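You operate a simulated robot arm through the tools that you are given. There is no shell and no other tool.

The job below is to be done with a simulated two-armed robot. You get a single attempt, and the scene is never put back.

TASK
Close the morning turn: end the trial named on the card in the TESTING tray.
Fine: its row's slider to END, switch to P.M., teal dial to 10, card into the FINISHED tray.

The check looks at the end state, three seconds after you hand in, the way a careful person would. Anything else that was tipped, shoved, dropped, spilled or broken makes it a failure.

THE ROBOT
Two 7-joint arms with two-finger parallel grippers on one trunk that stands fixed in place. Base frame: the origin is at the foot of the trunk, x ahead of it, y to its left, z up. Readings come in mm, rad, newtons and seconds.
The left shoulder is at [71, 156, 1405], the right one opposite. Each reaches about 1231 mm from its shoulder. Payload 3.91 kg a hand.
The tool frame of a hand sits at the grasp point between the pads (the TCP): z along the fingers, y along the line on which they close. The tips reach 30 mm beyond it. The gripper opens to 110 mm. The fingers are 20 mm wide and 10 mm thick; the gripper's body (48 by 112 mm) begins 55 mm behind the TCP.
Orientation is told as [roll, pitch, yaw] about the base's x, y, z axes, in that order, counted from this pose: with the fingers straight down and closing along the base's y, the tool's x points along the base's -x, its y along +y and its z along -z.

THE INTERFACE
- The arms move only by the tool play_rows. It takes "left_moves", "right_moves" or both (then of equal length, played together; a hand with none holds still); each is a list of rows, each an object (a shift or turn left out is 0, a gripper value left out holds the last) with "xyz": the shift along the tool's x, y, z in units of 500 mm (1.0 is 500 mm), a list of three; "dr": the turn, a rotation vector about the tool's x, y, z in units of 90 degrees (1.0 is 90 degrees), a list of three; "fingers": the finger opening in mm, from 0 to 110. In form: [{"xyz": [tx, ty, tz], "dr": [ax, ay, az], "fingers": fingers}, ...]. A call has 1 to 20 rows; each row is the pose to reach, as a shift and turn from the pose commanded when the call began, along the tool's axes at that moment. A call with a number of a shift or a turn outside -1 to 1 is refused whole. A row lasts 0.2 s, in which the tool goes at most 50 mm and 0.15 rad; a call with a longer step from one row to the next is refused whole, and so is a gripper value outside its range. Where a pose cannot be reached the arm comes as near as it can. A force on the tool above 40 N (or 10 N above the force at the start of the call, whichever is more), or a blocked arm, ends the call early, and 0.2 s more pass. Each finger travels about 108 mm/s and halts on what it meets, pressing with about 35 N; the grip force reading is that of the motor and also rises with nothing between the fingers. The clock runs only during rows and for 0.2 s after the last one: add rows that repeat a pose to give the fingers time. The reply holds the time, the measured pose of the TCP, the force on the tool along the base axes, the opening and the grip force, in the units named above and with some noise, with the torque about the TCP (base axes, N m) and any sound that the robot's microphone picked up.
- Cameras (640 x 400 px; columns grow to the right, rows downward): "scene" is now at [144.4, 13.9, 1657.4]; the picture's right is [0.14, -0.99, 0.00], its down [-0.33, -0.05, -0.94] and it looks along [0.93, 0.13, -0.33] (base axes); focal length 268 px, centre (320, 200). "left" rides on the left gripper at [72, -17, -103] in its tool frame; the picture's right is [0.23, 0.97, 0.00], its down [-0.76, 0.18, -0.62] and it looks along [-0.61, 0.14, 0.78] (tool axes); focal length 222 px, centre (320, 200). "right" rides on the right gripper at [72, 17, -103] in its tool frame; the picture's right is [-0.23, 0.97, 0.00], its down [-0.76, -0.18, -0.62] and it looks along [-0.61, -0.14, 0.78] (tool axes); focal length 222 px, centre (320, 200). There is no depth. A picture from a camera that has moved, and an enlarged one, comes with that camera's place and axes in the base frame and with its lens.
- grab_frame(camera): a new picture of that camera. It takes no simulated time.
- lift_body(by): slides the trunk up (or, below 0, down) by that many mm; the arms and the scene camera ride with it, the base frame stays. It gives what a move gives, with no picture.
- aim_head(pan, tilt): turns the head with the scene camera to pan (to the left, within 1.501 rad either way) and tilt (down, from -0.506 to 1.204), counted from straight ahead of the robot. It gives what a move gives.
- zoom(camera, box): a new picture of the part [left, top, right, bottom] of that camera's present view, enlarged. It takes no simulated time.
- job_done(): hands the job in; it is judged then, once.

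Nothing tells you positions but the pictures and the camera data. Unless the task says otherwise, let go and move clear before handing in.

The tools are called as name(argument=value, ...) on one line, values as JSON. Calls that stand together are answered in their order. play_rows: Moves the arms, as the interface text tells. Its arguments: {"type":"object","properties":{"left_moves":{"type":"array","items":{"type":"object","properties":{"xyz":{"type":"array","items":{"type":"number"}},"dr":{"type":"array","items":{"type":"number"}},"fingers":{"type":"number"}}}},"right_moves":{"type":"array","items":{"type":"object","properties":{"xyz":{"type":"array","items":{"type":"number"}},"dr":{"type":"array","items":{"type":"number"}},"fingers":{"type":"number"}}}}},"required":[]} The other tools are called the same way: lift_body (by) moves the trunk up or down; aim_head (pan, tilt) turns the head that bears the scene camera; grab_frame (camera) takes a picture; zoom (camera, box) takes an enlarged picture of a part of a camera's view; job_done () hands the job in.

At the start:

```text
time_s: 0.0
left_position: [676.2, 427.2, 1569.3]
left_orientation: [0.0, 0.001, 0.0]
left_wrist_force: [-0.1, 0.2, -0.6]
left_moment: [0.02, 0.02, 0.03]
left_opening: 110.1
left_finger_force: 0.1
right_position: [530.9, -106.1, 1581.7]
right_orientation: [-0.001, 0.001, -0.001]
right_wrist_force: [0.7, -0.4, -0.5]
right_moment: [0.0, 0.01, -0.01]
right_opening: 109.9
right_finger_force: 0.1
trunk travel left (down, up): [-850.0, 90.0]
head pan, tilt (commanded): [0.14, 0.339]
```

scene: 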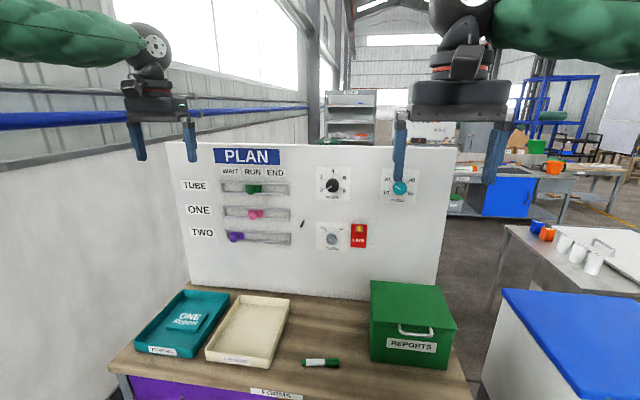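
right: 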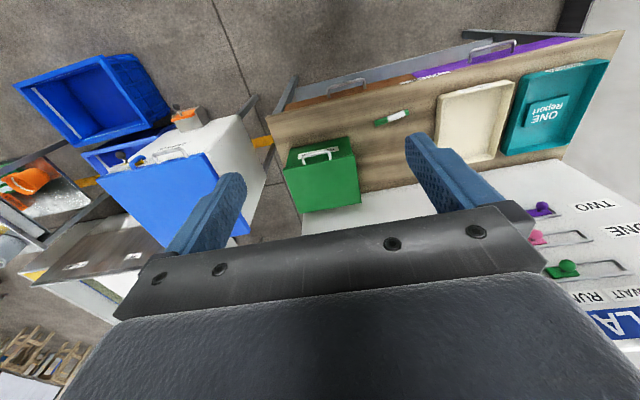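
left: 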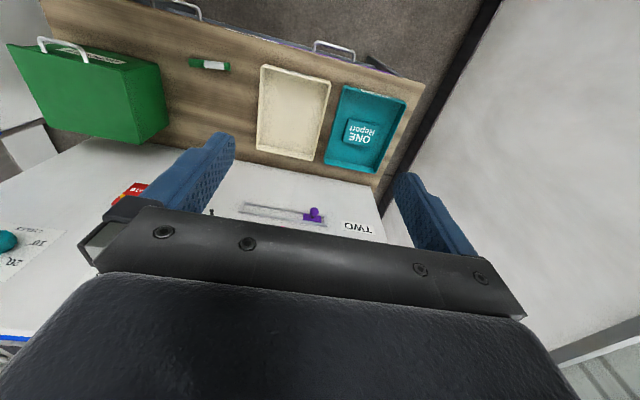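

I see a panel with sliders, dials and a red switch, two trays (a teal one with a card "ONE Report" and a cream one), a marker and a green box. I'll zoom in on the details before moving anything.

zoom(camera="scene", box=[160, 130, 320, 260])

zoom(camera="scene", box=[300, 150, 440, 260])

zoom(camera="scene", box=[120, 270, 320, 400])

```text
3.08 times, centred on (240, 195) of scene
camera zoom: at [144.4, 13.9, 1657.4], right [0.14, -0.99, 0.0], down [-0.33, -0.05, -0.94], along [0.93, 0.13, -0.33], focal length 825 px, centre (566, 215)
```

zoom: 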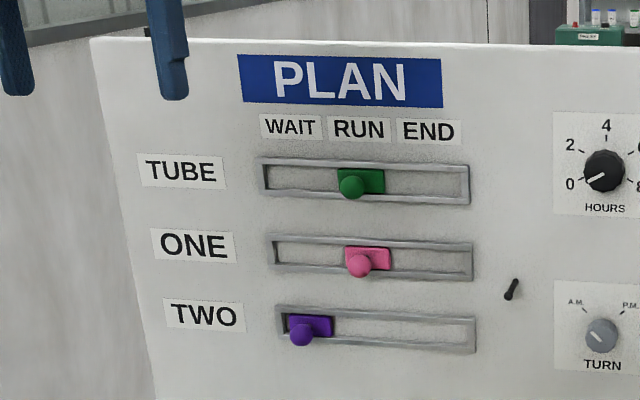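

```text
3.64 times, centred on (370, 205) of scene
camera zoom: at [144.4, 13.9, 1657.4], right [0.14, -0.99, 0.0], down [-0.33, -0.05, -0.94], along [0.93, 0.13, -0.33], focal length 975 px, centre (138, 182)
```

zoom: 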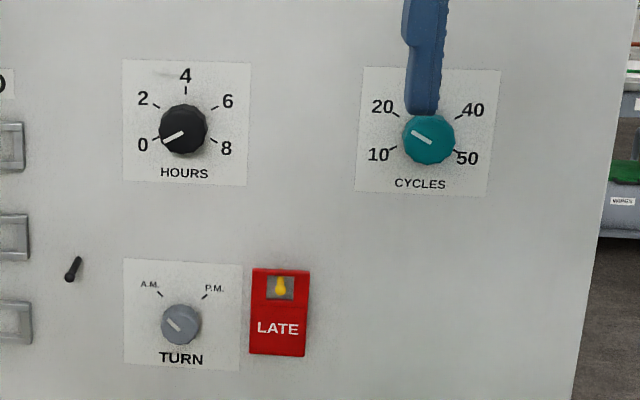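

```text
3.08 times, centred on (220, 335) of scene
camera zoom: at [144.4, 13.9, 1657.4], right [0.14, -0.99, 0.0], down [-0.33, -0.05, -0.94], along [0.93, 0.13, -0.33], focal length 825 px, centre (628, -215)
```

zoom: 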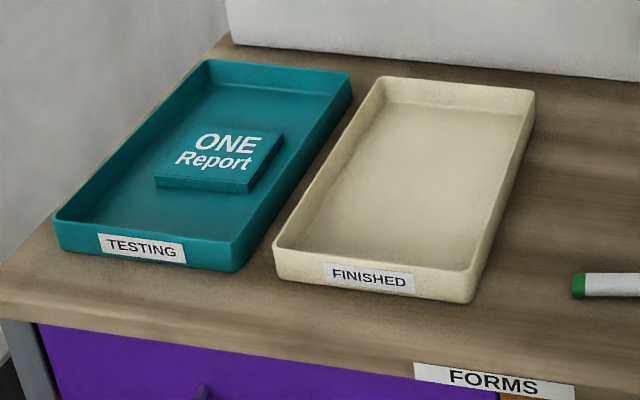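

The card says ONE, so the pink slider (now at RUN) has to go to END. The TURN knob is at A.M., the teal CYCLES dial is near 18, and the card must move from the teal TESTING tray to the cream FINISHED tray. I'll look more closely for measurements.

zoom(camera="left", box=[180, 60, 440, 222])

zoom(camera="scene", box=[210, 170, 310, 250])

zoom(camera="right", box=[380, 60, 640, 340])

zoom(camera="scene", box=[310, 210, 370, 255])

zoom(camera="scene", box=[370, 160, 430, 210])

```text
2.46 times, centred on (310, 141) of left
camera zoom: at [602.9, 411.3, 1671.8], right [-0.23, 0.97, 0.0], down [0.76, 0.18, 0.62], along [0.61, 0.14, -0.78], focal length 547 px, centre (345, 345)
```

zoom: 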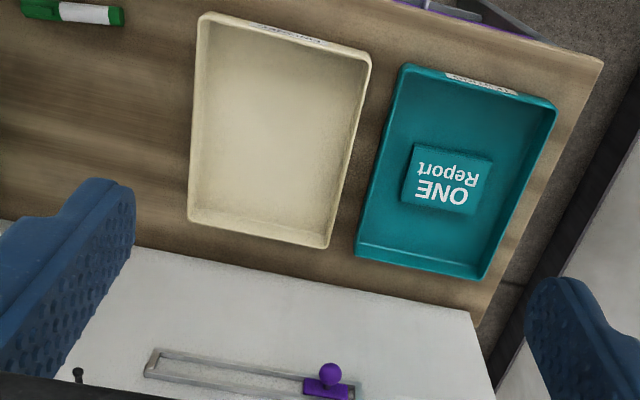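

```text
5.00 times, centred on (260, 210) of scene
camera zoom: at [144.4, 13.9, 1657.4], right [0.14, -0.99, 0.0], down [-0.33, -0.05, -0.94], along [0.93, 0.13, -0.33], focal length 1340 px, centre (620, 150)
```

zoom: 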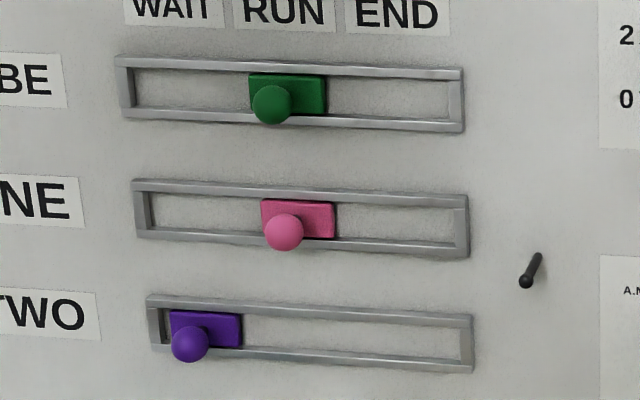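

```text
1.43 times, centred on (510, 200) of right
camera zoom: at [459.4, -89.5, 1686.2], right [0.23, 0.97, 0.0], down [0.76, -0.18, 0.62], along [0.61, -0.14, -0.78], focal length 317 px, centre (49, 200)
```

zoom: 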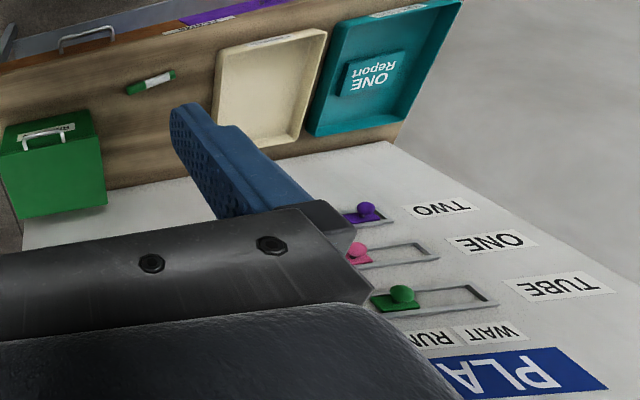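

```text
8.89 times, centred on (340, 232) of scene
camera zoom: at [144.4, 13.9, 1657.4], right [0.14, -0.99, 0.0], down [-0.33, -0.05, -0.94], along [0.93, 0.13, -0.33], focal length 2382 px, centre (142, -89)
```

zoom: 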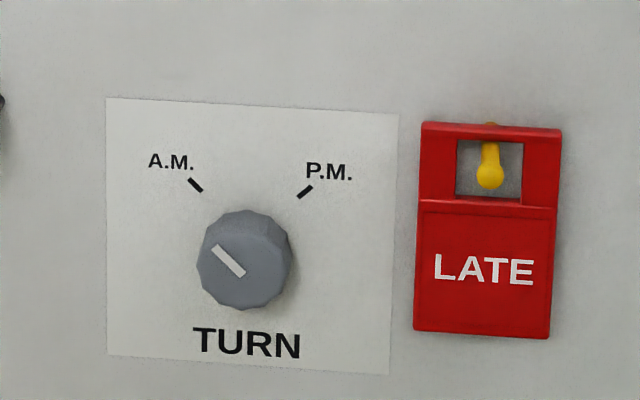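

```text
8.00 times, centred on (400, 185) of scene
camera zoom: at [144.4, 13.9, 1657.4], right [0.14, -0.99, 0.0], down [-0.33, -0.05, -0.94], along [0.93, 0.13, -0.33], focal length 2144 px, centre (-320, 320)
```

zoom: 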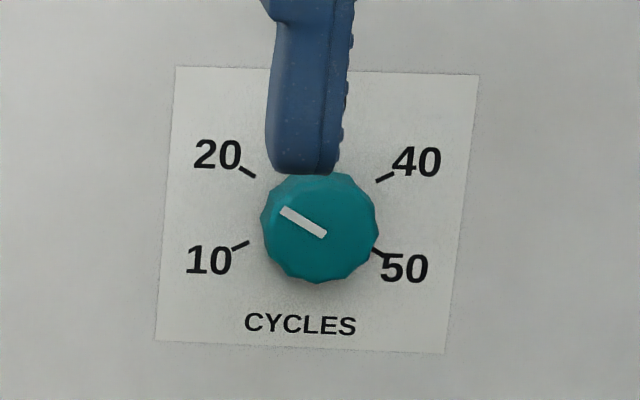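

The panel looks nearly square to the x axis at about x≈1100, and the trays sit at roughly z≈880. I'll lower the trunk 300 mm, which gives a second viewpoint for triangulation and makes the trays easier to reach.

lift_body(by=-300)

grab_frame(camera="scene")

```text
time_s: 3.0
left_position: [675.0, 427.2, 1268.7]
left_orientation: [0.001, 0.0, 0.001]
left_wrist_force: [-0.5, 0.6, 1.0]
left_moment: [0.02, 0.04, 0.01]
left_opening: 110.1
left_finger_force: 0.1
right_position: [532.0, -105.9, 1282.1]
right_orientation: [0.0, 0.001, 0.0]
right_wrist_force: [-0.2, 0.6, 0.8]
right_moment: [0.01, 0.01, -0.02]
right_opening: 109.8
right_finger_force: 0.1
trunk travel left (down, up): [-550.0, 390.0]
head pan, tilt (commanded): [0.14, 0.339]
```

```text
taken
camera scene: at [144.1, 13.9, 1357.4], right [0.14, -0.99, 0.0], down [-0.33, -0.05, -0.94], along [0.93, 0.13, -0.33], focal length 268 px, centre (320, 200)
```

scene: 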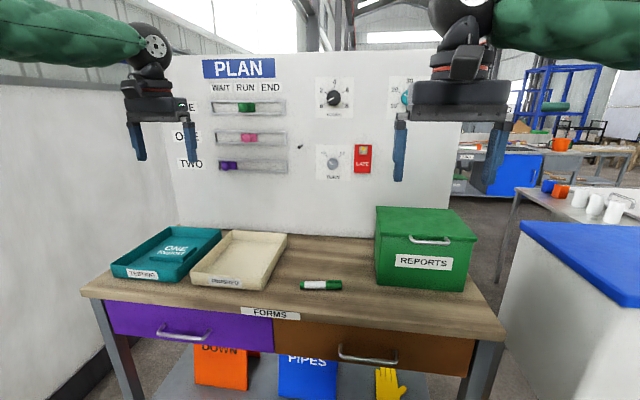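

The new view from 300 mm lower shows the whole desk. I'll zoom on the controls and trays to triangulate them.

zoom(camera="scene", box=[200, 90, 300, 180])

zoom(camera="scene", box=[290, 60, 450, 190])

zoom(camera="scene", box=[100, 200, 300, 325])

```text
4.44 times, centred on (250, 135) of scene
camera zoom: at [144.1, 13.9, 1357.4], right [0.14, -0.99, 0.0], down [-0.33, -0.05, -0.94], along [0.93, 0.13, -0.33], focal length 1191 px, centre (631, 489)
```

zoom: 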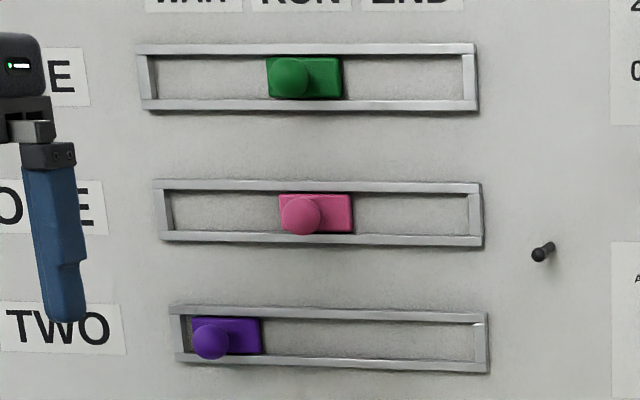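

```text
3.08 times, centred on (370, 125) of scene
camera zoom: at [144.1, 13.9, 1357.4], right [0.14, -0.99, 0.0], down [-0.33, -0.05, -0.94], along [0.93, 0.13, -0.33], focal length 825 px, centre (166, 431)
```

zoom: 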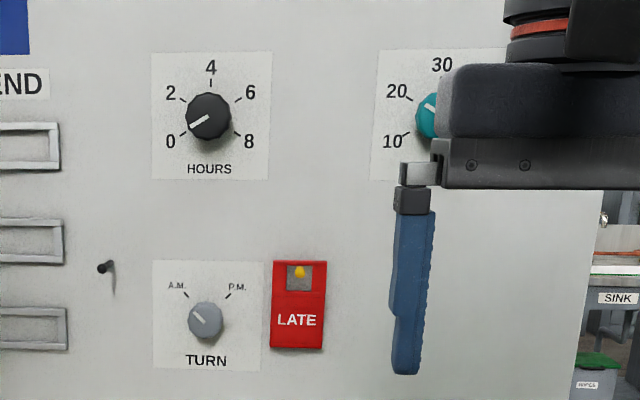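

```text
3.20 times, centred on (200, 262) of scene
camera zoom: at [144.1, 13.9, 1357.4], right [0.14, -0.99, 0.0], down [-0.33, -0.05, -0.94], along [0.93, 0.13, -0.33], focal length 858 px, centre (704, 0)
```

zoom: 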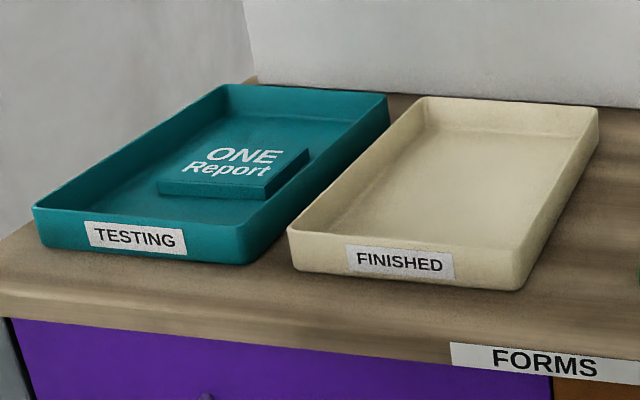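

I've triangulated the slider knobs near x≈1070 (pink at y≈411, z≈1246, with 90 mm steps), TURN at about (y 102, z 1160), and teal at about (y −139, z 1381). Next I need closer looks at the card, the trays and the TURN knob.

zoom(camera="scene", box=[105, 220, 225, 290])

zoom(camera="scene", box=[185, 220, 295, 295])

zoom(camera="left", box=[220, 0, 480, 160])

zoom(camera="scene", box=[312, 140, 376, 182])

grab_frame(camera="left")

grab_frame(camera="right")

```text
5.33 times, centred on (165, 255) of scene
camera zoom: at [144.1, 13.9, 1357.4], right [0.14, -0.99, 0.0], down [-0.33, -0.05, -0.94], along [0.93, 0.13, -0.33], focal length 1430 px, centre (1147, -93)
```

zoom: 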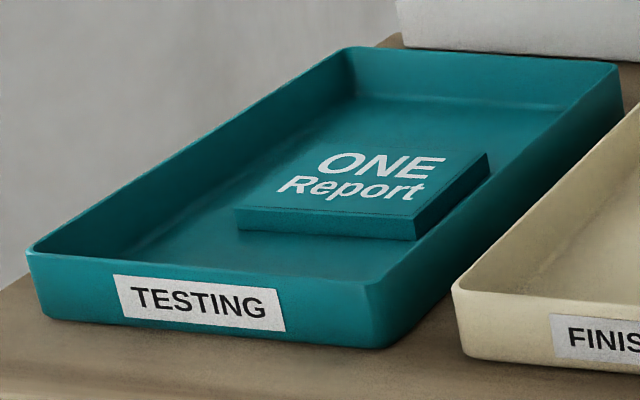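

```text
5.33 times, centred on (240, 258) of scene
camera zoom: at [144.1, 13.9, 1357.4], right [0.14, -0.99, 0.0], down [-0.33, -0.05, -0.94], along [0.93, 0.13, -0.33], focal length 1430 px, centre (747, -107)
```

zoom: 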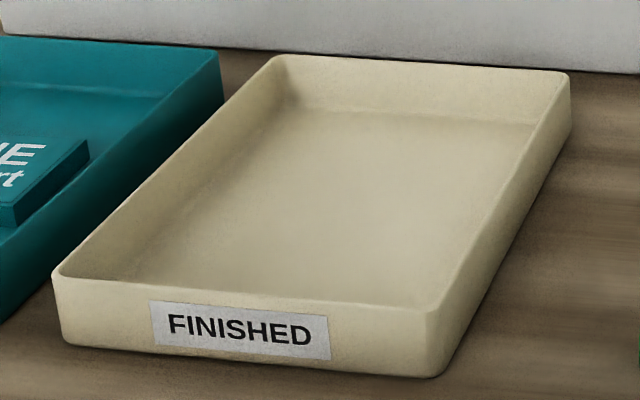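

```text
2.46 times, centred on (350, 80) of left
camera zoom: at [602.6, 411.2, 1371.9], right [-0.23, 0.97, 0.0], down [0.76, 0.18, 0.62], along [0.61, 0.14, -0.78], focal length 547 px, centre (246, 495)
```

zoom: 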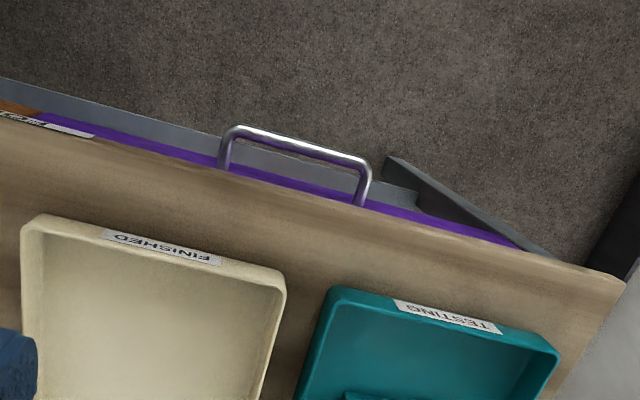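

```text
9.52 times, centred on (344, 161) of scene
camera zoom: at [144.1, 13.9, 1357.4], right [0.14, -0.99, 0.0], down [-0.33, -0.05, -0.94], along [0.93, 0.13, -0.33], focal length 2553 px, centre (91, 571)
```

zoom: 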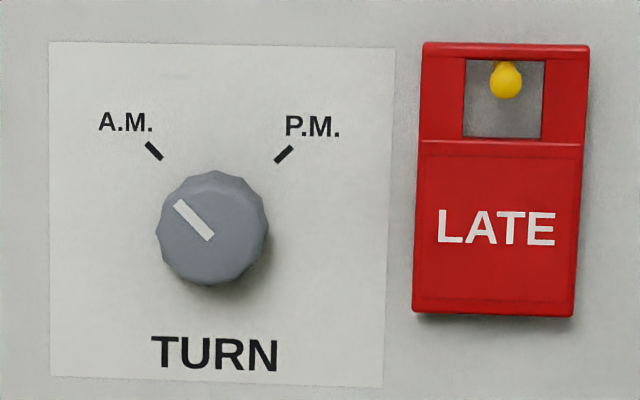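

```text
taken
camera left: at [602.6, 411.2, 1371.9], right [-0.23, 0.97, 0.0], down [0.76, 0.18, 0.62], along [0.61, 0.14, -0.78], focal length 222 px, centre (320, 200)
```

left: 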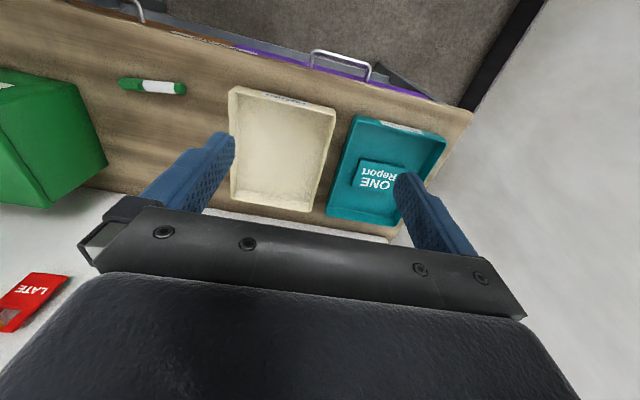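

```text
taken
camera right: at [459.1, -89.6, 1386.4], right [0.23, 0.97, 0.0], down [0.76, -0.18, 0.62], along [0.61, -0.14, -0.78], focal length 222 px, centre (320, 200)
```

right: 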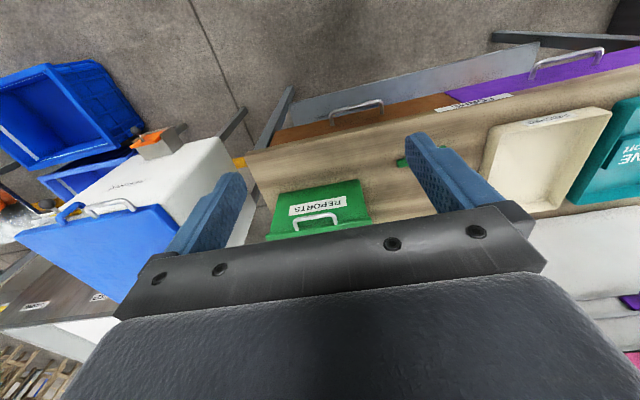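

The card is about 118 × 86 × 14 mm, centred near (875, 628), with its top at z≈887. The cream tray spans x 752–1024 and y 264–484, with its rim at z≈902. Next I'll turn both hands to point forward at the panel, well short of it.

play_rows(left_moves=[{"xyz": [-0.025, -0.0027, 0.0038], "dr": [0, -0.08333, 0], "fingers": 70}, {"xyz": [-0.05, -0.0053, 0.0077], "dr": [0, -0.16667, 0]}, {"xyz": [-0.075, -0.008, 0.0115], "dr": [0, -0.25, 0]}, {"xyz": [-0.1, -0.0107, 0.0153], "dr": [0, -0.33333, 0]}, {"xyz": [-0.125, -0.0133, 0.0192], "dr": [0, -0.41667, 0]}, {"xyz": [-0.15, -0.016, 0.023], "dr": [0, -0.5, 0]}, {"xyz": [-0.175, -0.0187, 0.0268], "dr": [0, -0.58333, 0]}, {"xyz": [-0.2, -0.0213, 0.0307], "dr": [0, -0.66667, 0]}, {"xyz": [-0.225, -0.024, 0.0345], "dr": [0, -0.75, 0]}, {"xyz": [-0.25, -0.0267, 0.0383], "dr": [0, -0.83333, 0]}, {"xyz": [-0.275, -0.0293, 0.0422], "dr": [0, -0.91667, 0]}, {"xyz": [-0.3, -0.032, 0.046], "dr": [0, -1, 0]}], right_moves=[{"xyz": [-0.0447, -0.0055, -0.0165], "dr": [0, -0.08333, 0], "fingers": 85}, {"xyz": [-0.0893, -0.011, -0.033], "dr": [0, -0.16667, 0]}, {"xyz": [-0.134, -0.0165, -0.0495], "dr": [0, -0.25, 0]}, {"xyz": [-0.1787, -0.022, -0.066], "dr": [0, -0.33333, 0]}, {"xyz": [-0.2233, -0.0275, -0.0825], "dr": [0, -0.41667, 0]}, {"xyz": [-0.268, -0.033, -0.099], "dr": [0, -0.5, 0]}, {"xyz": [-0.3127, -0.0385, -0.1155], "dr": [0, -0.58333, 0]}, {"xyz": [-0.3573, -0.044, -0.132], "dr": [0, -0.66667, 0]}, {"xyz": [-0.402, -0.0495, -0.1485], "dr": [0, -0.75, 0]}, {"xyz": [-0.4467, -0.055, -0.165], "dr": [0, -0.83333, 0]}, {"xyz": [-0.4913, -0.0605, -0.1815], "dr": [0, -0.91667, 0]}, {"xyz": [-0.536, -0.066, -0.198], "dr": [0, -1, 0]}])

grab_frame(camera="scene")

grab_frame(camera="left")

grab_frame(camera="right")

```text
time_s: 5.6
left_position: [826.9, 411.9, 1246.0]
left_orientation: [-1.182, -1.57, 1.181]
left_wrist_force: [0.1, 0.2, 0.0]
left_moment: [0.0, -0.03, 0.03]
left_opening: 69.9
left_finger_force: 0.1
right_position: [801.9, -138.5, 1379.5]
right_orientation: [-1.447, -1.569, 1.445]
right_wrist_force: [0.4, -0.4, 0.3]
right_moment: [-0.01, -0.03, 0.01]
right_opening: 85.0
right_finger_force: 0.1
trunk travel left (down, up): [-550.0, 390.0]
head pan, tilt (commanded): [0.14, 0.339]
```

```text
taken
camera scene: at [146.0, 14.2, 1357.2], right [0.14, -0.99, 0.0], down [-0.33, -0.05, -0.94], along [0.93, 0.13, -0.33], focal length 268 px, centre (320, 200)
```

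scene: 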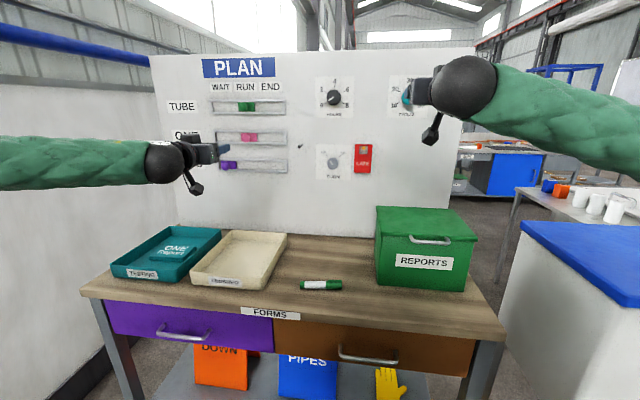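

```text
taken
camera left: at [723.1, 396.3, 1172.1], right [0.0, 0.97, -0.23], down [-0.62, 0.18, 0.76], along [0.78, 0.14, 0.61], focal length 222 px, centre (320, 200)
```

left: 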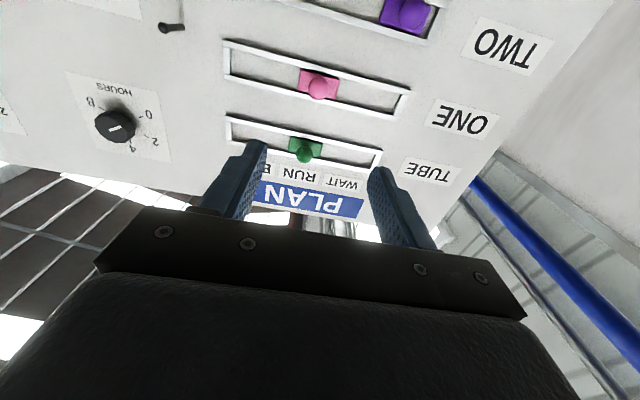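

```text
taken
camera right: at [698.1, -122.6, 1308.2], right [0.0, 0.97, 0.23], down [-0.62, -0.18, 0.76], along [0.78, -0.14, 0.61], focal length 222 px, centre (320, 200)
```

right: 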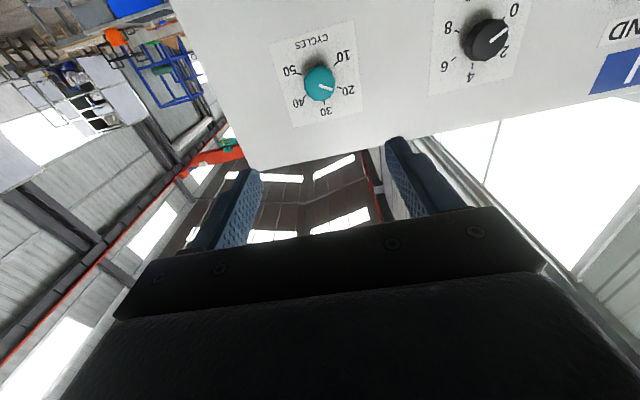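

Both hands now point forward, and the wrist cameras confirm the pink knob at about (1069, 411, 1243) and the teal dial at about (1078, −139, 1381). I'll bring both close in front of their controls, with the right hand pre-rolled +30° to leave room for a counter-clockwise turn.

play_rows(left_moves=[{"xyz": [0, 0, 0.0458]}, {"xyz": [0, 0, 0.0915]}, {"xyz": [0, 0, 0.1372]}, {"xyz": [0, 0, 0.183]}, {"xyz": [0, 0, 0.2288]}, {"xyz": [0, 0, 0.2745]}, {"xyz": [0, 0, 0.3202]}, {"xyz": [0, -0.001, 0.366]}], right_moves=[{"xyz": [0, 0, 0.057], "dr": [0, 0, 0.0417]}, {"xyz": [0, 0, 0.114], "dr": [0, 0, 0.0833]}, {"xyz": [0, 0, 0.171], "dr": [0, 0, 0.125]}, {"xyz": [0, 0, 0.228], "dr": [0, 0, 0.1667]}, {"xyz": [0, 0, 0.285], "dr": [0, 0, 0.2083]}, {"xyz": [-0.001, 0, 0.342], "dr": [0, 0, 0.25]}, {"xyz": [-0.002, -0.001, 0.399], "dr": [0, 0, 0.2917]}, {"xyz": [-0.003, -0.0016, 0.456], "dr": [0, 0, 0.3333]}])

grab_frame(camera="left")

grab_frame(camera="right")

grab_frame(camera="scene")

```text
time_s: 7.4
left_position: [1011.4, 410.7, 1244.0]
left_orientation: [0.024, -1.568, -0.023]
left_wrist_force: [-0.5, -0.6, -0.2]
left_moment: [0.0, -0.05, 0.03]
left_opening: 69.9
left_finger_force: 0.0
right_position: [1030.1, -141.2, 1381.5]
right_orientation: [1.566, -1.047, -1.568]
right_wrist_force: [0.7, 0.2, -0.4]
right_moment: [0.0, -0.03, 0.02]
right_opening: 84.9
right_finger_force: 0.2
trunk travel left (down, up): [-550.0, 390.0]
head pan, tilt (commanded): [0.14, 0.339]
```

```text
taken
camera left: at [906.7, 394.2, 1170.5], right [0.0, 0.97, -0.23], down [-0.62, 0.18, 0.76], along [0.78, 0.14, 0.61], focal length 222 px, centre (320, 200)
```

left: 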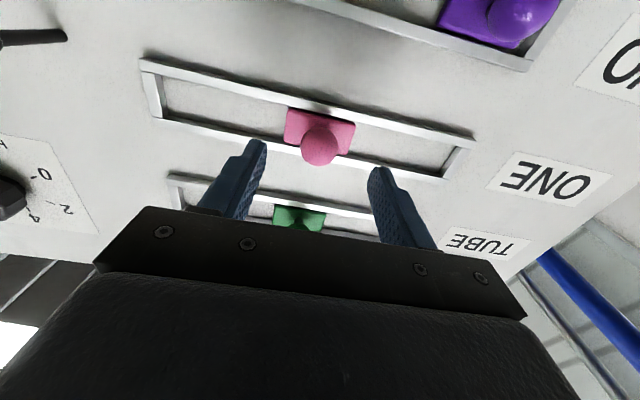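

```text
taken
camera right: at [926.4, -89.5, 1328.1], right [0.0, 0.73, 0.68], down [-0.62, -0.54, 0.57], along [0.78, -0.43, 0.45], focal length 222 px, centre (320, 200)
```

right: 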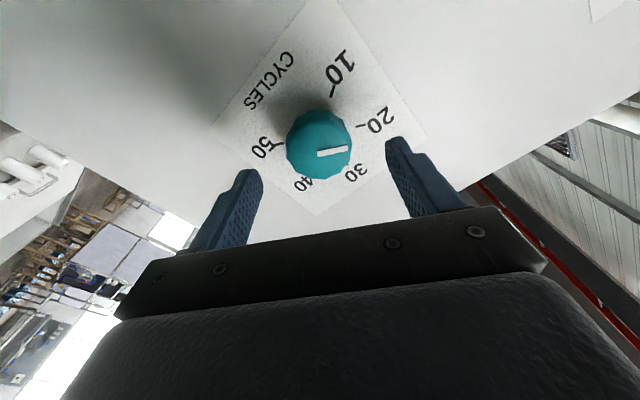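

```text
taken
camera scene: at [146.2, 14.0, 1357.0], right [0.14, -0.99, 0.0], down [-0.33, -0.05, -0.94], along [0.93, 0.13, -0.33], focal length 268 px, centre (320, 200)
```

scene: 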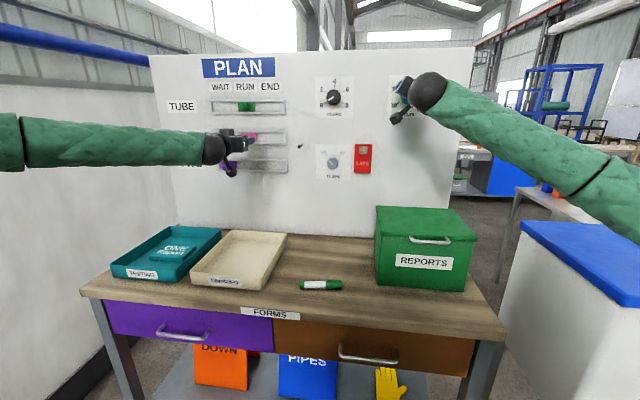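

Both hands are aligned: the pink ball sits centred between the left fingers, and the teal dial between the right. I'll advance the last bit so the fingers straddle the knobs.

play_rows(left_moves=[{"xyz": [0, 0, 0.03]}, {"xyz": [0, 0, 0.06]}, {"xyz": [0, 0, 0.088]}], right_moves=[{"xyz": [0.0017, 0.0022, 0.025]}, {"xyz": [0.0017, 0.0022, 0.05]}, {"xyz": [0.0017, 0.0022, 0.072]}])

grab_frame(camera="left")

grab_frame(camera="right")

```text
time_s: 8.2
left_position: [1053.8, 412.5, 1246.1]
left_orientation: [-0.503, -1.57, 0.504]
left_wrist_force: [0.7, -1.4, 0.4]
left_moment: [-0.01, -0.04, 0.04]
left_opening: 69.8
left_finger_force: 0.1
right_position: [1063.5, -138.7, 1383.4]
right_orientation: [1.568, -1.047, -1.57]
right_wrist_force: [0.0, -0.1, -0.7]
right_moment: [0.0, -0.02, 0.01]
right_opening: 84.8
right_finger_force: 0.0
trunk travel left (down, up): [-550.0, 390.0]
head pan, tilt (commanded): [0.14, 0.339]
```

```text
taken
camera left: at [949.9, 396.8, 1172.1], right [0.0, 0.97, -0.23], down [-0.62, 0.18, 0.76], along [0.78, 0.14, 0.61], focal length 222 px, centre (320, 200)
```

left: 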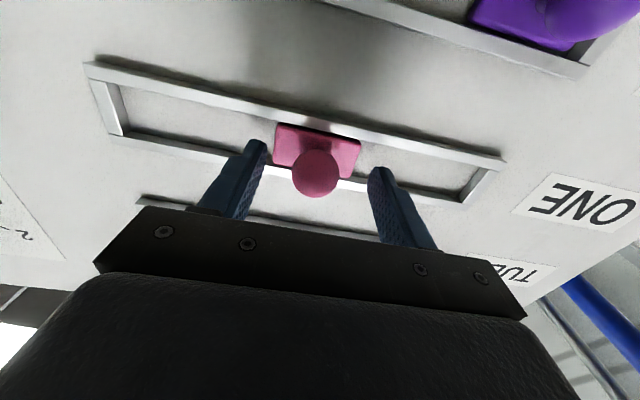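

```text
taken
camera right: at [960.7, -87.9, 1328.9], right [0.0, 0.73, 0.68], down [-0.62, -0.53, 0.57], along [0.78, -0.43, 0.45], focal length 222 px, centre (320, 200)
```

right: 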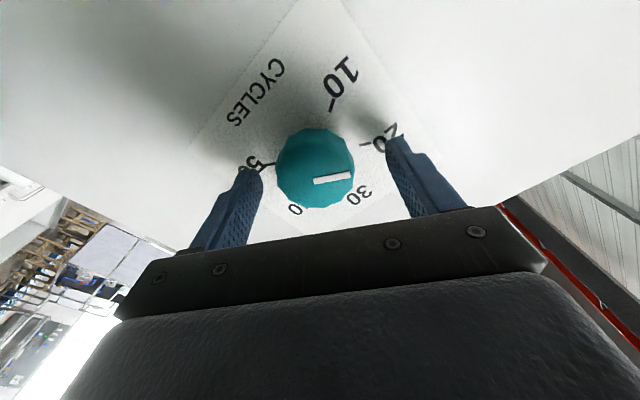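

The pink ball is centred between the left pads. The teal dial face is about 22 mm ahead of the right TCP, so I'll go 4 mm deeper there, then close both grippers.

play_rows(left_moves=[{"fingers": 70}, {"fingers": 24}, {"fingers": 24}, {"fingers": 24}, {"fingers": 24}], right_moves=[{"xyz": [0, -0.003, 0.008], "fingers": 85}, {"xyz": [0, -0.003, 0.008], "fingers": 44}, {"xyz": [0, -0.003, 0.008], "fingers": 44}, {"xyz": [0, -0.003, 0.008], "fingers": 44}, {"xyz": [0, -0.003, 0.008], "fingers": 44}])

grab_frame(camera="left")

grab_frame(camera="right")

```text
time_s: 9.4
left_position: [1053.9, 412.0, 1246.7]
left_orientation: [0.882, -1.571, -0.879]
left_wrist_force: [-1.6, -0.4, 0.1]
left_moment: [-0.06, 0.01, -0.07]
left_opening: 28.7
left_finger_force: 45.0
right_position: [1067.8, -141.5, 1382.2]
right_orientation: [1.569, -1.047, -1.571]
right_wrist_force: [0.6, -2.0, -2.8]
right_moment: [0.0, 0.1, -0.21]
right_opening: 46.8
right_finger_force: 45.5
trunk travel left (down, up): [-550.0, 390.0]
head pan, tilt (commanded): [0.14, 0.339]
```

```text
taken
camera left: at [949.5, 395.9, 1172.7], right [0.0, 0.97, -0.23], down [-0.62, 0.18, 0.76], along [0.78, 0.14, 0.61], focal length 222 px, centre (320, 200)
```

left: 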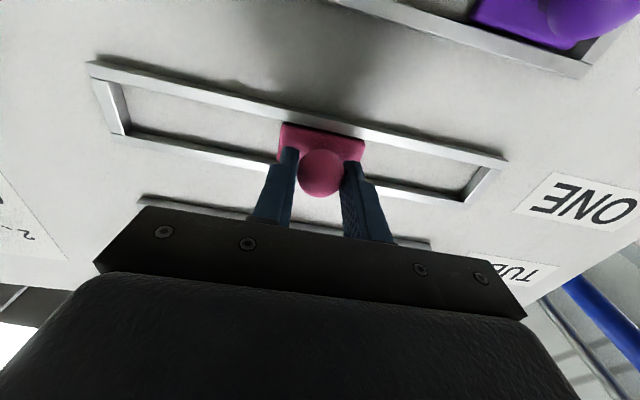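

```text
taken
camera right: at [963.9, -90.3, 1328.2], right [0.0, 0.73, 0.68], down [-0.62, -0.53, 0.57], along [0.78, -0.43, 0.45], focal length 222 px, centre (320, 200)
```

right: 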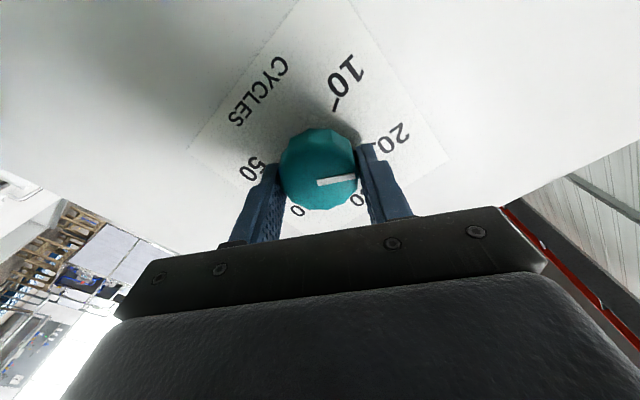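

Both controls are gripped (28.7 mm on the pink ball, 46.8 mm on the teal dial). First I'll slide pink 90 mm to the right, toward END.

play_rows(left_moves=[{"xyz": [0, -0.02, 0]}, {"xyz": [0, -0.04, 0]}, {"xyz": [0, -0.06, 0]}, {"xyz": [0, -0.08, 0]}, {"xyz": [0, -0.1, 0]}, {"xyz": [0, -0.12, 0]}, {"xyz": [0, -0.14, 0]}, {"xyz": [0, -0.16, 0]}, {"xyz": [0, -0.18, 0]}, {"xyz": [0, -0.18, 0]}])

grab_frame(camera="left")

zoom(camera="scene", box=[200, 90, 320, 180])

```text
time_s: 11.6
left_position: [1054.9, 320.0, 1246.6]
left_orientation: [2.654, -1.572, -2.654]
left_wrist_force: [17.4, 0.1, 5.0]
left_moment: [-0.04, -0.01, -0.05]
left_opening: 28.8
left_finger_force: 45.0
right_position: [1066.7, -142.2, 1382.4]
right_orientation: [1.569, -1.049, -1.571]
right_wrist_force: [-14.5, -3.3, -6.8]
right_moment: [0.01, 0.16, 0.01]
right_opening: 47.4
right_finger_force: 44.9
trunk travel left (down, up): [-550.0, 390.0]
head pan, tilt (commanded): [0.14, 0.339]
```

```text
taken
camera left: at [949.5, 305.0, 1172.7], right [0.0, 0.97, -0.23], down [-0.62, 0.18, 0.76], along [0.78, 0.14, 0.61], focal length 222 px, centre (320, 200)
```

left: 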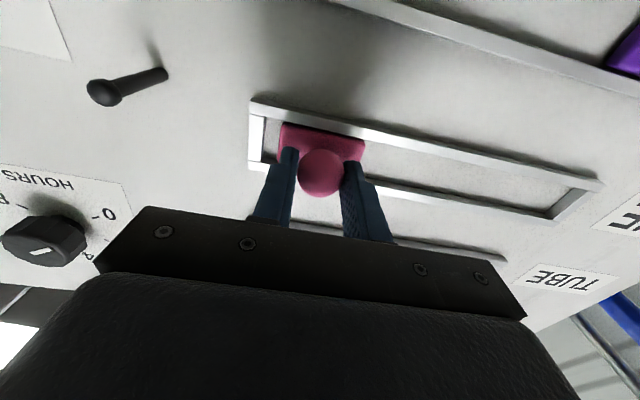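

```text
4.44 times, centred on (260, 135) of scene
camera zoom: at [145.0, 13.2, 1357.3], right [0.14, -0.99, 0.0], down [-0.33, -0.05, -0.94], along [0.93, 0.13, -0.33], focal length 1191 px, centre (587, 489)
```

zoom: 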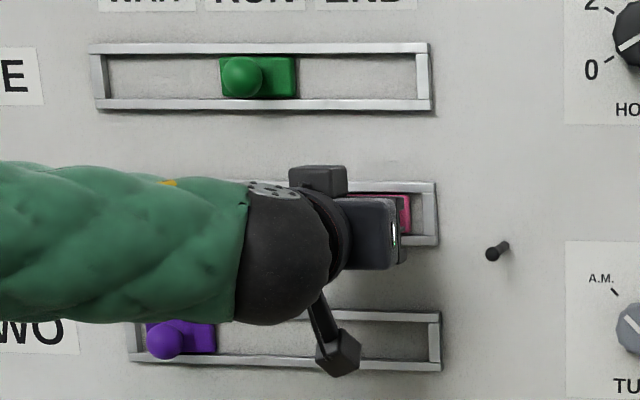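

Pink is now at y≈320, which lines up with the END label (y≈321) and mirrors the WAIT position. I'll open the left hand and back straight out.

play_rows(left_moves=[{"fingers": 64}, {"fingers": 64}, {"fingers": 64}, {"xyz": [0, 0, -0.04]}, {"xyz": [0, 0, -0.1]}, {"xyz": [0, 0, -0.18]}, {"xyz": [0, 0, -0.26]}, {"xyz": [0, 0, -0.34]}])

grab_frame(camera="left")

zoom(camera="scene", box=[200, 70, 320, 180])

```text
time_s: 13.4
left_position: [883.0, 319.2, 1247.1]
left_orientation: [0.645, -1.571, -0.645]
left_wrist_force: [0.3, -0.2, -0.4]
left_moment: [0.0, -0.03, -0.04]
left_opening: 64.0
left_finger_force: 0.2
right_position: [1066.8, -141.7, 1382.3]
right_orientation: [1.571, -1.047, -1.57]
right_wrist_force: [-8.7, -2.0, -5.5]
right_moment: [-0.02, 0.47, -0.9]
right_opening: 47.1
right_finger_force: 45.6
trunk travel left (down, up): [-550.0, 390.0]
head pan, tilt (commanded): [0.14, 0.339]
```

```text
taken
camera left: at [778.7, 303.7, 1173.6], right [0.0, 0.97, -0.23], down [-0.62, 0.18, 0.76], along [0.78, 0.14, 0.61], focal length 222 px, centre (320, 200)
```

left: 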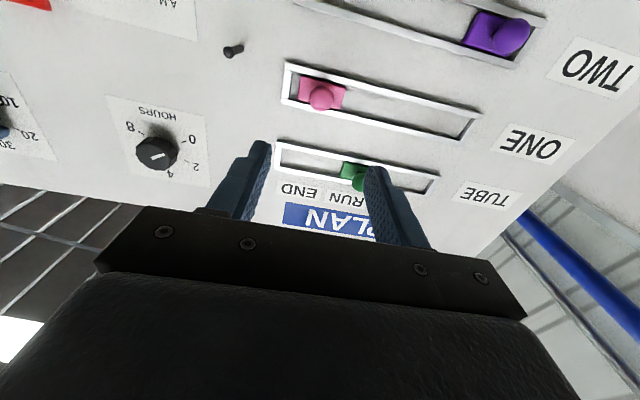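

```text
3.64 times, centred on (260, 125) of scene
camera zoom: at [145.1, 13.6, 1357.3], right [0.14, -0.99, 0.0], down [-0.33, -0.05, -0.94], along [0.93, 0.13, -0.33], focal length 975 px, centre (538, 473)
```

zoom: 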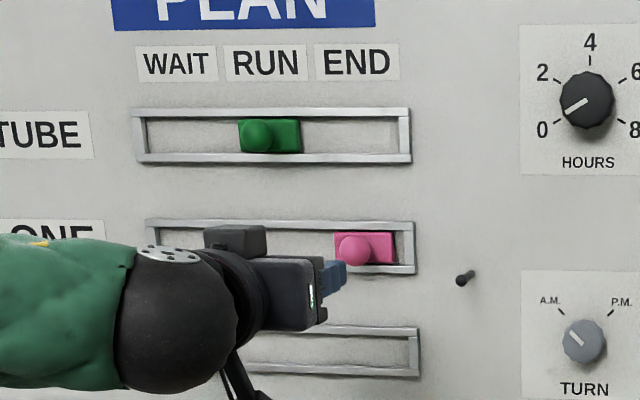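

Pink now sits at the right end of its slot under END. Next I'll turn the teal dial 60° counter-clockwise, from 20 to 10.

play_rows(right_moves=[{"dr": [0, 0, -0.0667]}, {"dr": [0, 0, -0.1333]}, {"dr": [0, 0, -0.2]}, {"dr": [0, 0, -0.2667]}, {"dr": [0, 0, -0.3333]}, {"dr": [0, 0, -0.4]}, {"dr": [0, 0, -0.4667]}, {"dr": [0, 0, -0.5333]}, {"dr": [0, 0, -0.6]}, {"dr": [0, 0, -0.6667]}, {"dr": [0, 0, -0.6667]}])

grab_frame(camera="right")

zoom(camera="scene", box=[370, 60, 450, 130])

```text
time_s: 15.8
left_position: [881.8, 320.3, 1248.3]
left_orientation: [-2.487, -1.57, 2.486]
left_wrist_force: [0.4, 0.5, -0.1]
left_moment: [0.0, -0.04, 0.0]
left_opening: 64.0
left_finger_force: 0.0
right_position: [1067.6, -139.3, 1382.6]
right_orientation: [-1.568, -1.044, 1.571]
right_wrist_force: [-13.6, 4.8, -9.5]
right_moment: [0.66, 0.0, 0.47]
right_opening: 47.2
right_finger_force: 45.1
trunk travel left (down, up): [-550.0, 390.0]
head pan, tilt (commanded): [0.14, 0.339]
```

```text
taken
camera right: at [963.9, -160.7, 1311.3], right [0.0, 0.96, -0.29], down [-0.62, 0.23, 0.75], along [0.78, 0.18, 0.6], focal length 222 px, centre (320, 200)
```

right: 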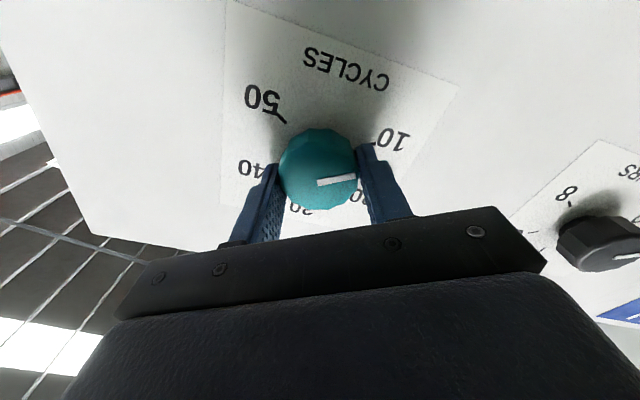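

```text
5.71 times, centred on (410, 95) of scene
camera zoom: at [143.7, 14.3, 1357.3], right [0.14, -0.99, 0.0], down [-0.33, -0.05, -0.94], along [0.93, 0.13, -0.33], focal length 1532 px, centre (-194, 800)
```

zoom: 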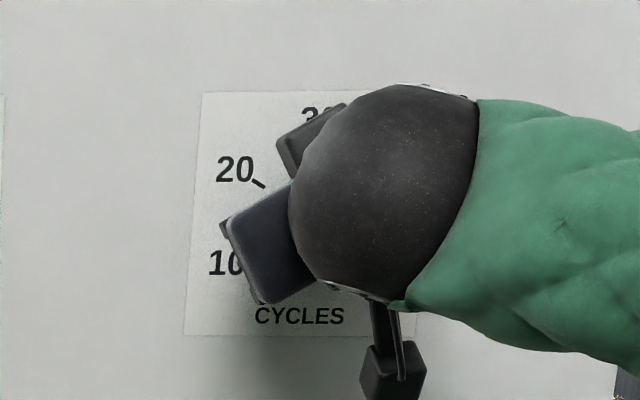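

The dial turned with the hand, since the pointer kept its place relative to the fingers. I'll let go, back off and inspect.

play_rows(right_moves=[{"fingers": 85}, {"fingers": 85}, {"fingers": 85}, {"xyz": [0, 0, -0.03]}, {"xyz": [0, 0, -0.08]}, {"xyz": [0, 0, -0.15]}, {"xyz": [0, 0, -0.22]}, {"xyz": [0, 0, -0.3]}])

zoom(camera="right", box=[240, 20, 420, 150])

zoom(camera="scene", box=[370, 60, 450, 130])

grab_frame(camera="right")

```text
time_s: 17.6
left_position: [881.6, 319.7, 1248.6]
left_orientation: [2.814, -1.569, -2.812]
left_wrist_force: [-0.5, -0.3, 0.5]
left_moment: [0.01, 0.01, -0.01]
left_opening: 64.0
left_finger_force: 0.1
right_position: [917.2, -140.8, 1384.0]
right_orientation: [-1.573, -1.046, 1.57]
right_wrist_force: [0.1, -0.7, -0.3]
right_moment: [0.0, 0.03, 0.0]
right_opening: 84.8
right_finger_force: 0.1
trunk travel left (down, up): [-550.0, 390.0]
head pan, tilt (commanded): [0.14, 0.339]
```

```text
3.08 times, centred on (330, 85) of right
camera zoom: at [813.5, -162.2, 1312.6], right [0.0, 0.96, -0.29], down [-0.62, 0.23, 0.75], along [0.78, 0.18, 0.6], focal length 684 px, centre (289, 554)
```

zoom: 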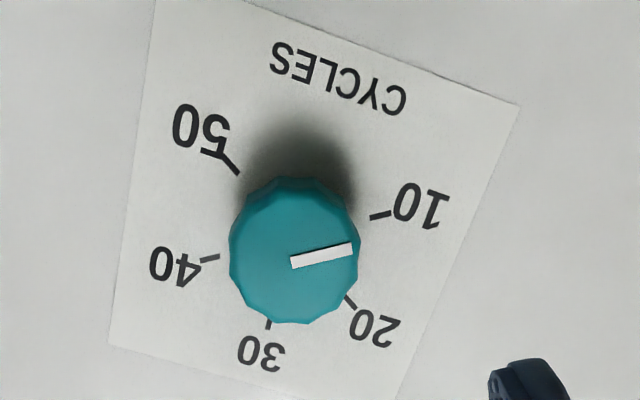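

```text
5.71 times, centred on (410, 95) of scene
camera zoom: at [143.4, 13.4, 1357.5], right [0.14, -0.99, 0.0], down [-0.33, -0.05, -0.94], along [0.93, 0.13, -0.33], focal length 1532 px, centre (-194, 800)
```

zoom: 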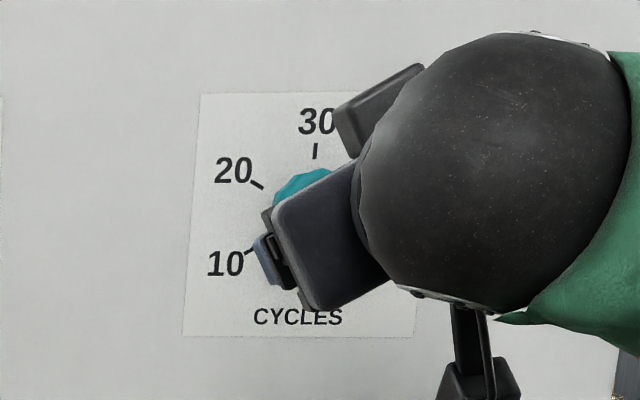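

```text
taken
camera right: at [813.5, -162.2, 1312.6], right [0.0, 0.96, -0.29], down [-0.62, 0.23, 0.75], along [0.78, 0.18, 0.6], focal length 222 px, centre (320, 200)
```

right: 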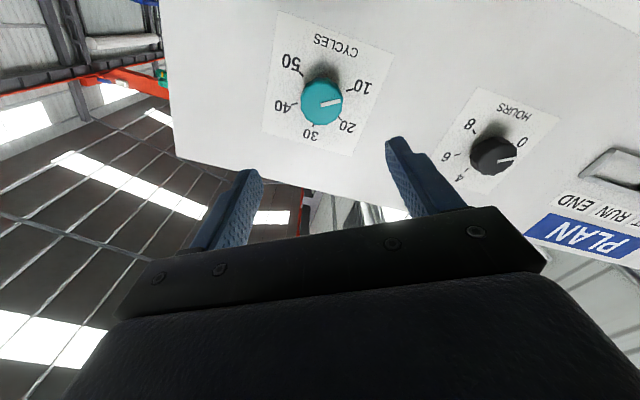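

The pointer works out at −119.7°, which is right on the 10 tick (−120°). Next the right hand goes in front of the TURN knob (axis y≈100.5, z≈1161) with a −45° roll, and the left hand moves out of its way.

play_rows(left_moves=[{"xyz": [0, 0.024, -0.024]}, {"xyz": [0, 0.048, -0.048]}, {"xyz": [0, 0.072, -0.072]}, {"xyz": [0, 0.096, -0.096]}, {"xyz": [0, 0.12, -0.12]}, {"xyz": [0, 0.144, -0.144]}, {"xyz": [0, 0.168, -0.168]}, {"xyz": [0, 0.192, -0.192]}, {"xyz": [0, 0.216, -0.216]}, {"xyz": [0, 0.24, -0.24]}], right_moves=[{"xyz": [0.0145, 0.0641, 0.0026], "dr": [0, 0, -0.0167], "fingers": 66}, {"xyz": [0.029, 0.1282, 0.0052], "dr": [0, 0, -0.0333]}, {"xyz": [0.0435, 0.1923, 0.0078], "dr": [0, 0, -0.05]}, {"xyz": [0.058, 0.2564, 0.0104], "dr": [0, 0, -0.0667]}, {"xyz": [0.0725, 0.3205, 0.013], "dr": [0, 0, -0.0833]}, {"xyz": [0.087, 0.3846, 0.0156], "dr": [0, 0, -0.1]}, {"xyz": [0.1015, 0.4487, 0.0182], "dr": [0, 0, -0.1167]}, {"xyz": [0.116, 0.5128, 0.0208], "dr": [0, 0, -0.1333]}, {"xyz": [0.1305, 0.5769, 0.0234], "dr": [0, 0, -0.15]}, {"xyz": [0.145, 0.641, 0.026], "dr": [0, 0, -0.1667]}])

grab_frame(camera="right")

grab_frame(camera="scene")

```text
time_s: 19.8
left_position: [762.4, 441.9, 1244.9]
left_orientation: [-1.558, -1.569, 1.555]
left_wrist_force: [0.1, 0.0, 0.2]
left_moment: [-0.03, 0.0, -0.01]
left_opening: 63.9
left_finger_force: 0.1
right_position: [931.5, 101.9, 1160.4]
right_orientation: [-1.57, -0.783, 1.568]
right_wrist_force: [-0.7, -0.1, -0.2]
right_moment: [-0.01, 0.0, -0.04]
right_opening: 66.2
right_finger_force: 0.2
trunk travel left (down, up): [-550.0, 390.0]
head pan, tilt (commanded): [0.14, 0.339]
```

```text
taken
camera right: at [827.7, 62.7, 1097.3], right [0.0, 0.85, -0.53], down [-0.62, 0.41, 0.66], along [0.78, 0.33, 0.53], focal length 222 px, centre (320, 200)
```

right: 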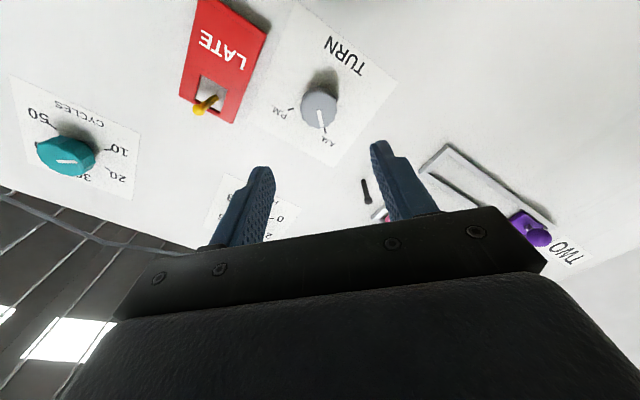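

```text
taken
camera scene: at [144.3, 15.7, 1357.4], right [0.14, -0.99, 0.0], down [-0.33, -0.05, -0.94], along [0.93, 0.13, -0.33], focal length 268 px, centre (320, 200)
```

scene: 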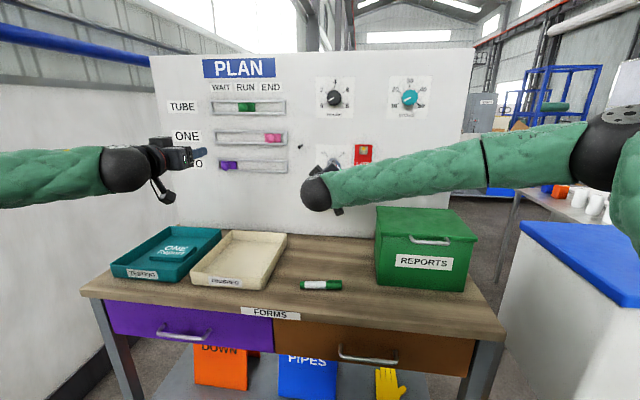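

The TURN knob is right on the hand's axis in the wrist view. I'll advance until the fingers straddle it.

play_rows(right_moves=[{"xyz": [0, 0, 0.05]}, {"xyz": [0, 0, 0.1]}, {"xyz": [0, 0, 0.15]}, {"xyz": [0, 0, 0.19]}, {"xyz": [0, 0, 0.23]}, {"xyz": [0, 0, 0.262]}, {"xyz": [0, 0, 0.262]}])

grab_frame(camera="right")

```text
time_s: 21.4
left_position: [761.7, 440.4, 1246.8]
left_orientation: [-2.696, -1.571, 2.693]
left_wrist_force: [-0.3, -0.4, 0.4]
left_moment: [0.0, -0.02, 0.01]
left_opening: 64.3
left_finger_force: 0.1
right_position: [1061.8, 101.5, 1158.8]
right_orientation: [-1.569, -0.785, 1.567]
right_wrist_force: [0.4, 0.4, 0.2]
right_moment: [0.0, -0.01, -0.01]
right_opening: 65.9
right_finger_force: 0.0
trunk travel left (down, up): [-550.0, 390.0]
head pan, tilt (commanded): [0.14, 0.339]
```

```text
taken
camera right: at [958.6, 61.9, 1095.8], right [0.0, 0.85, -0.53], down [-0.62, 0.41, 0.66], along [0.78, 0.33, 0.53], focal length 222 px, centre (320, 200)
```

right: 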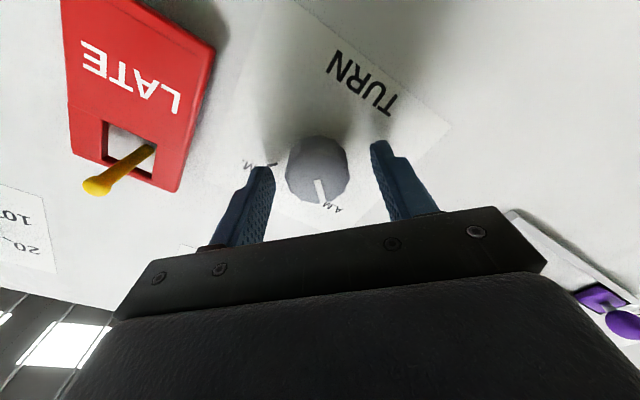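

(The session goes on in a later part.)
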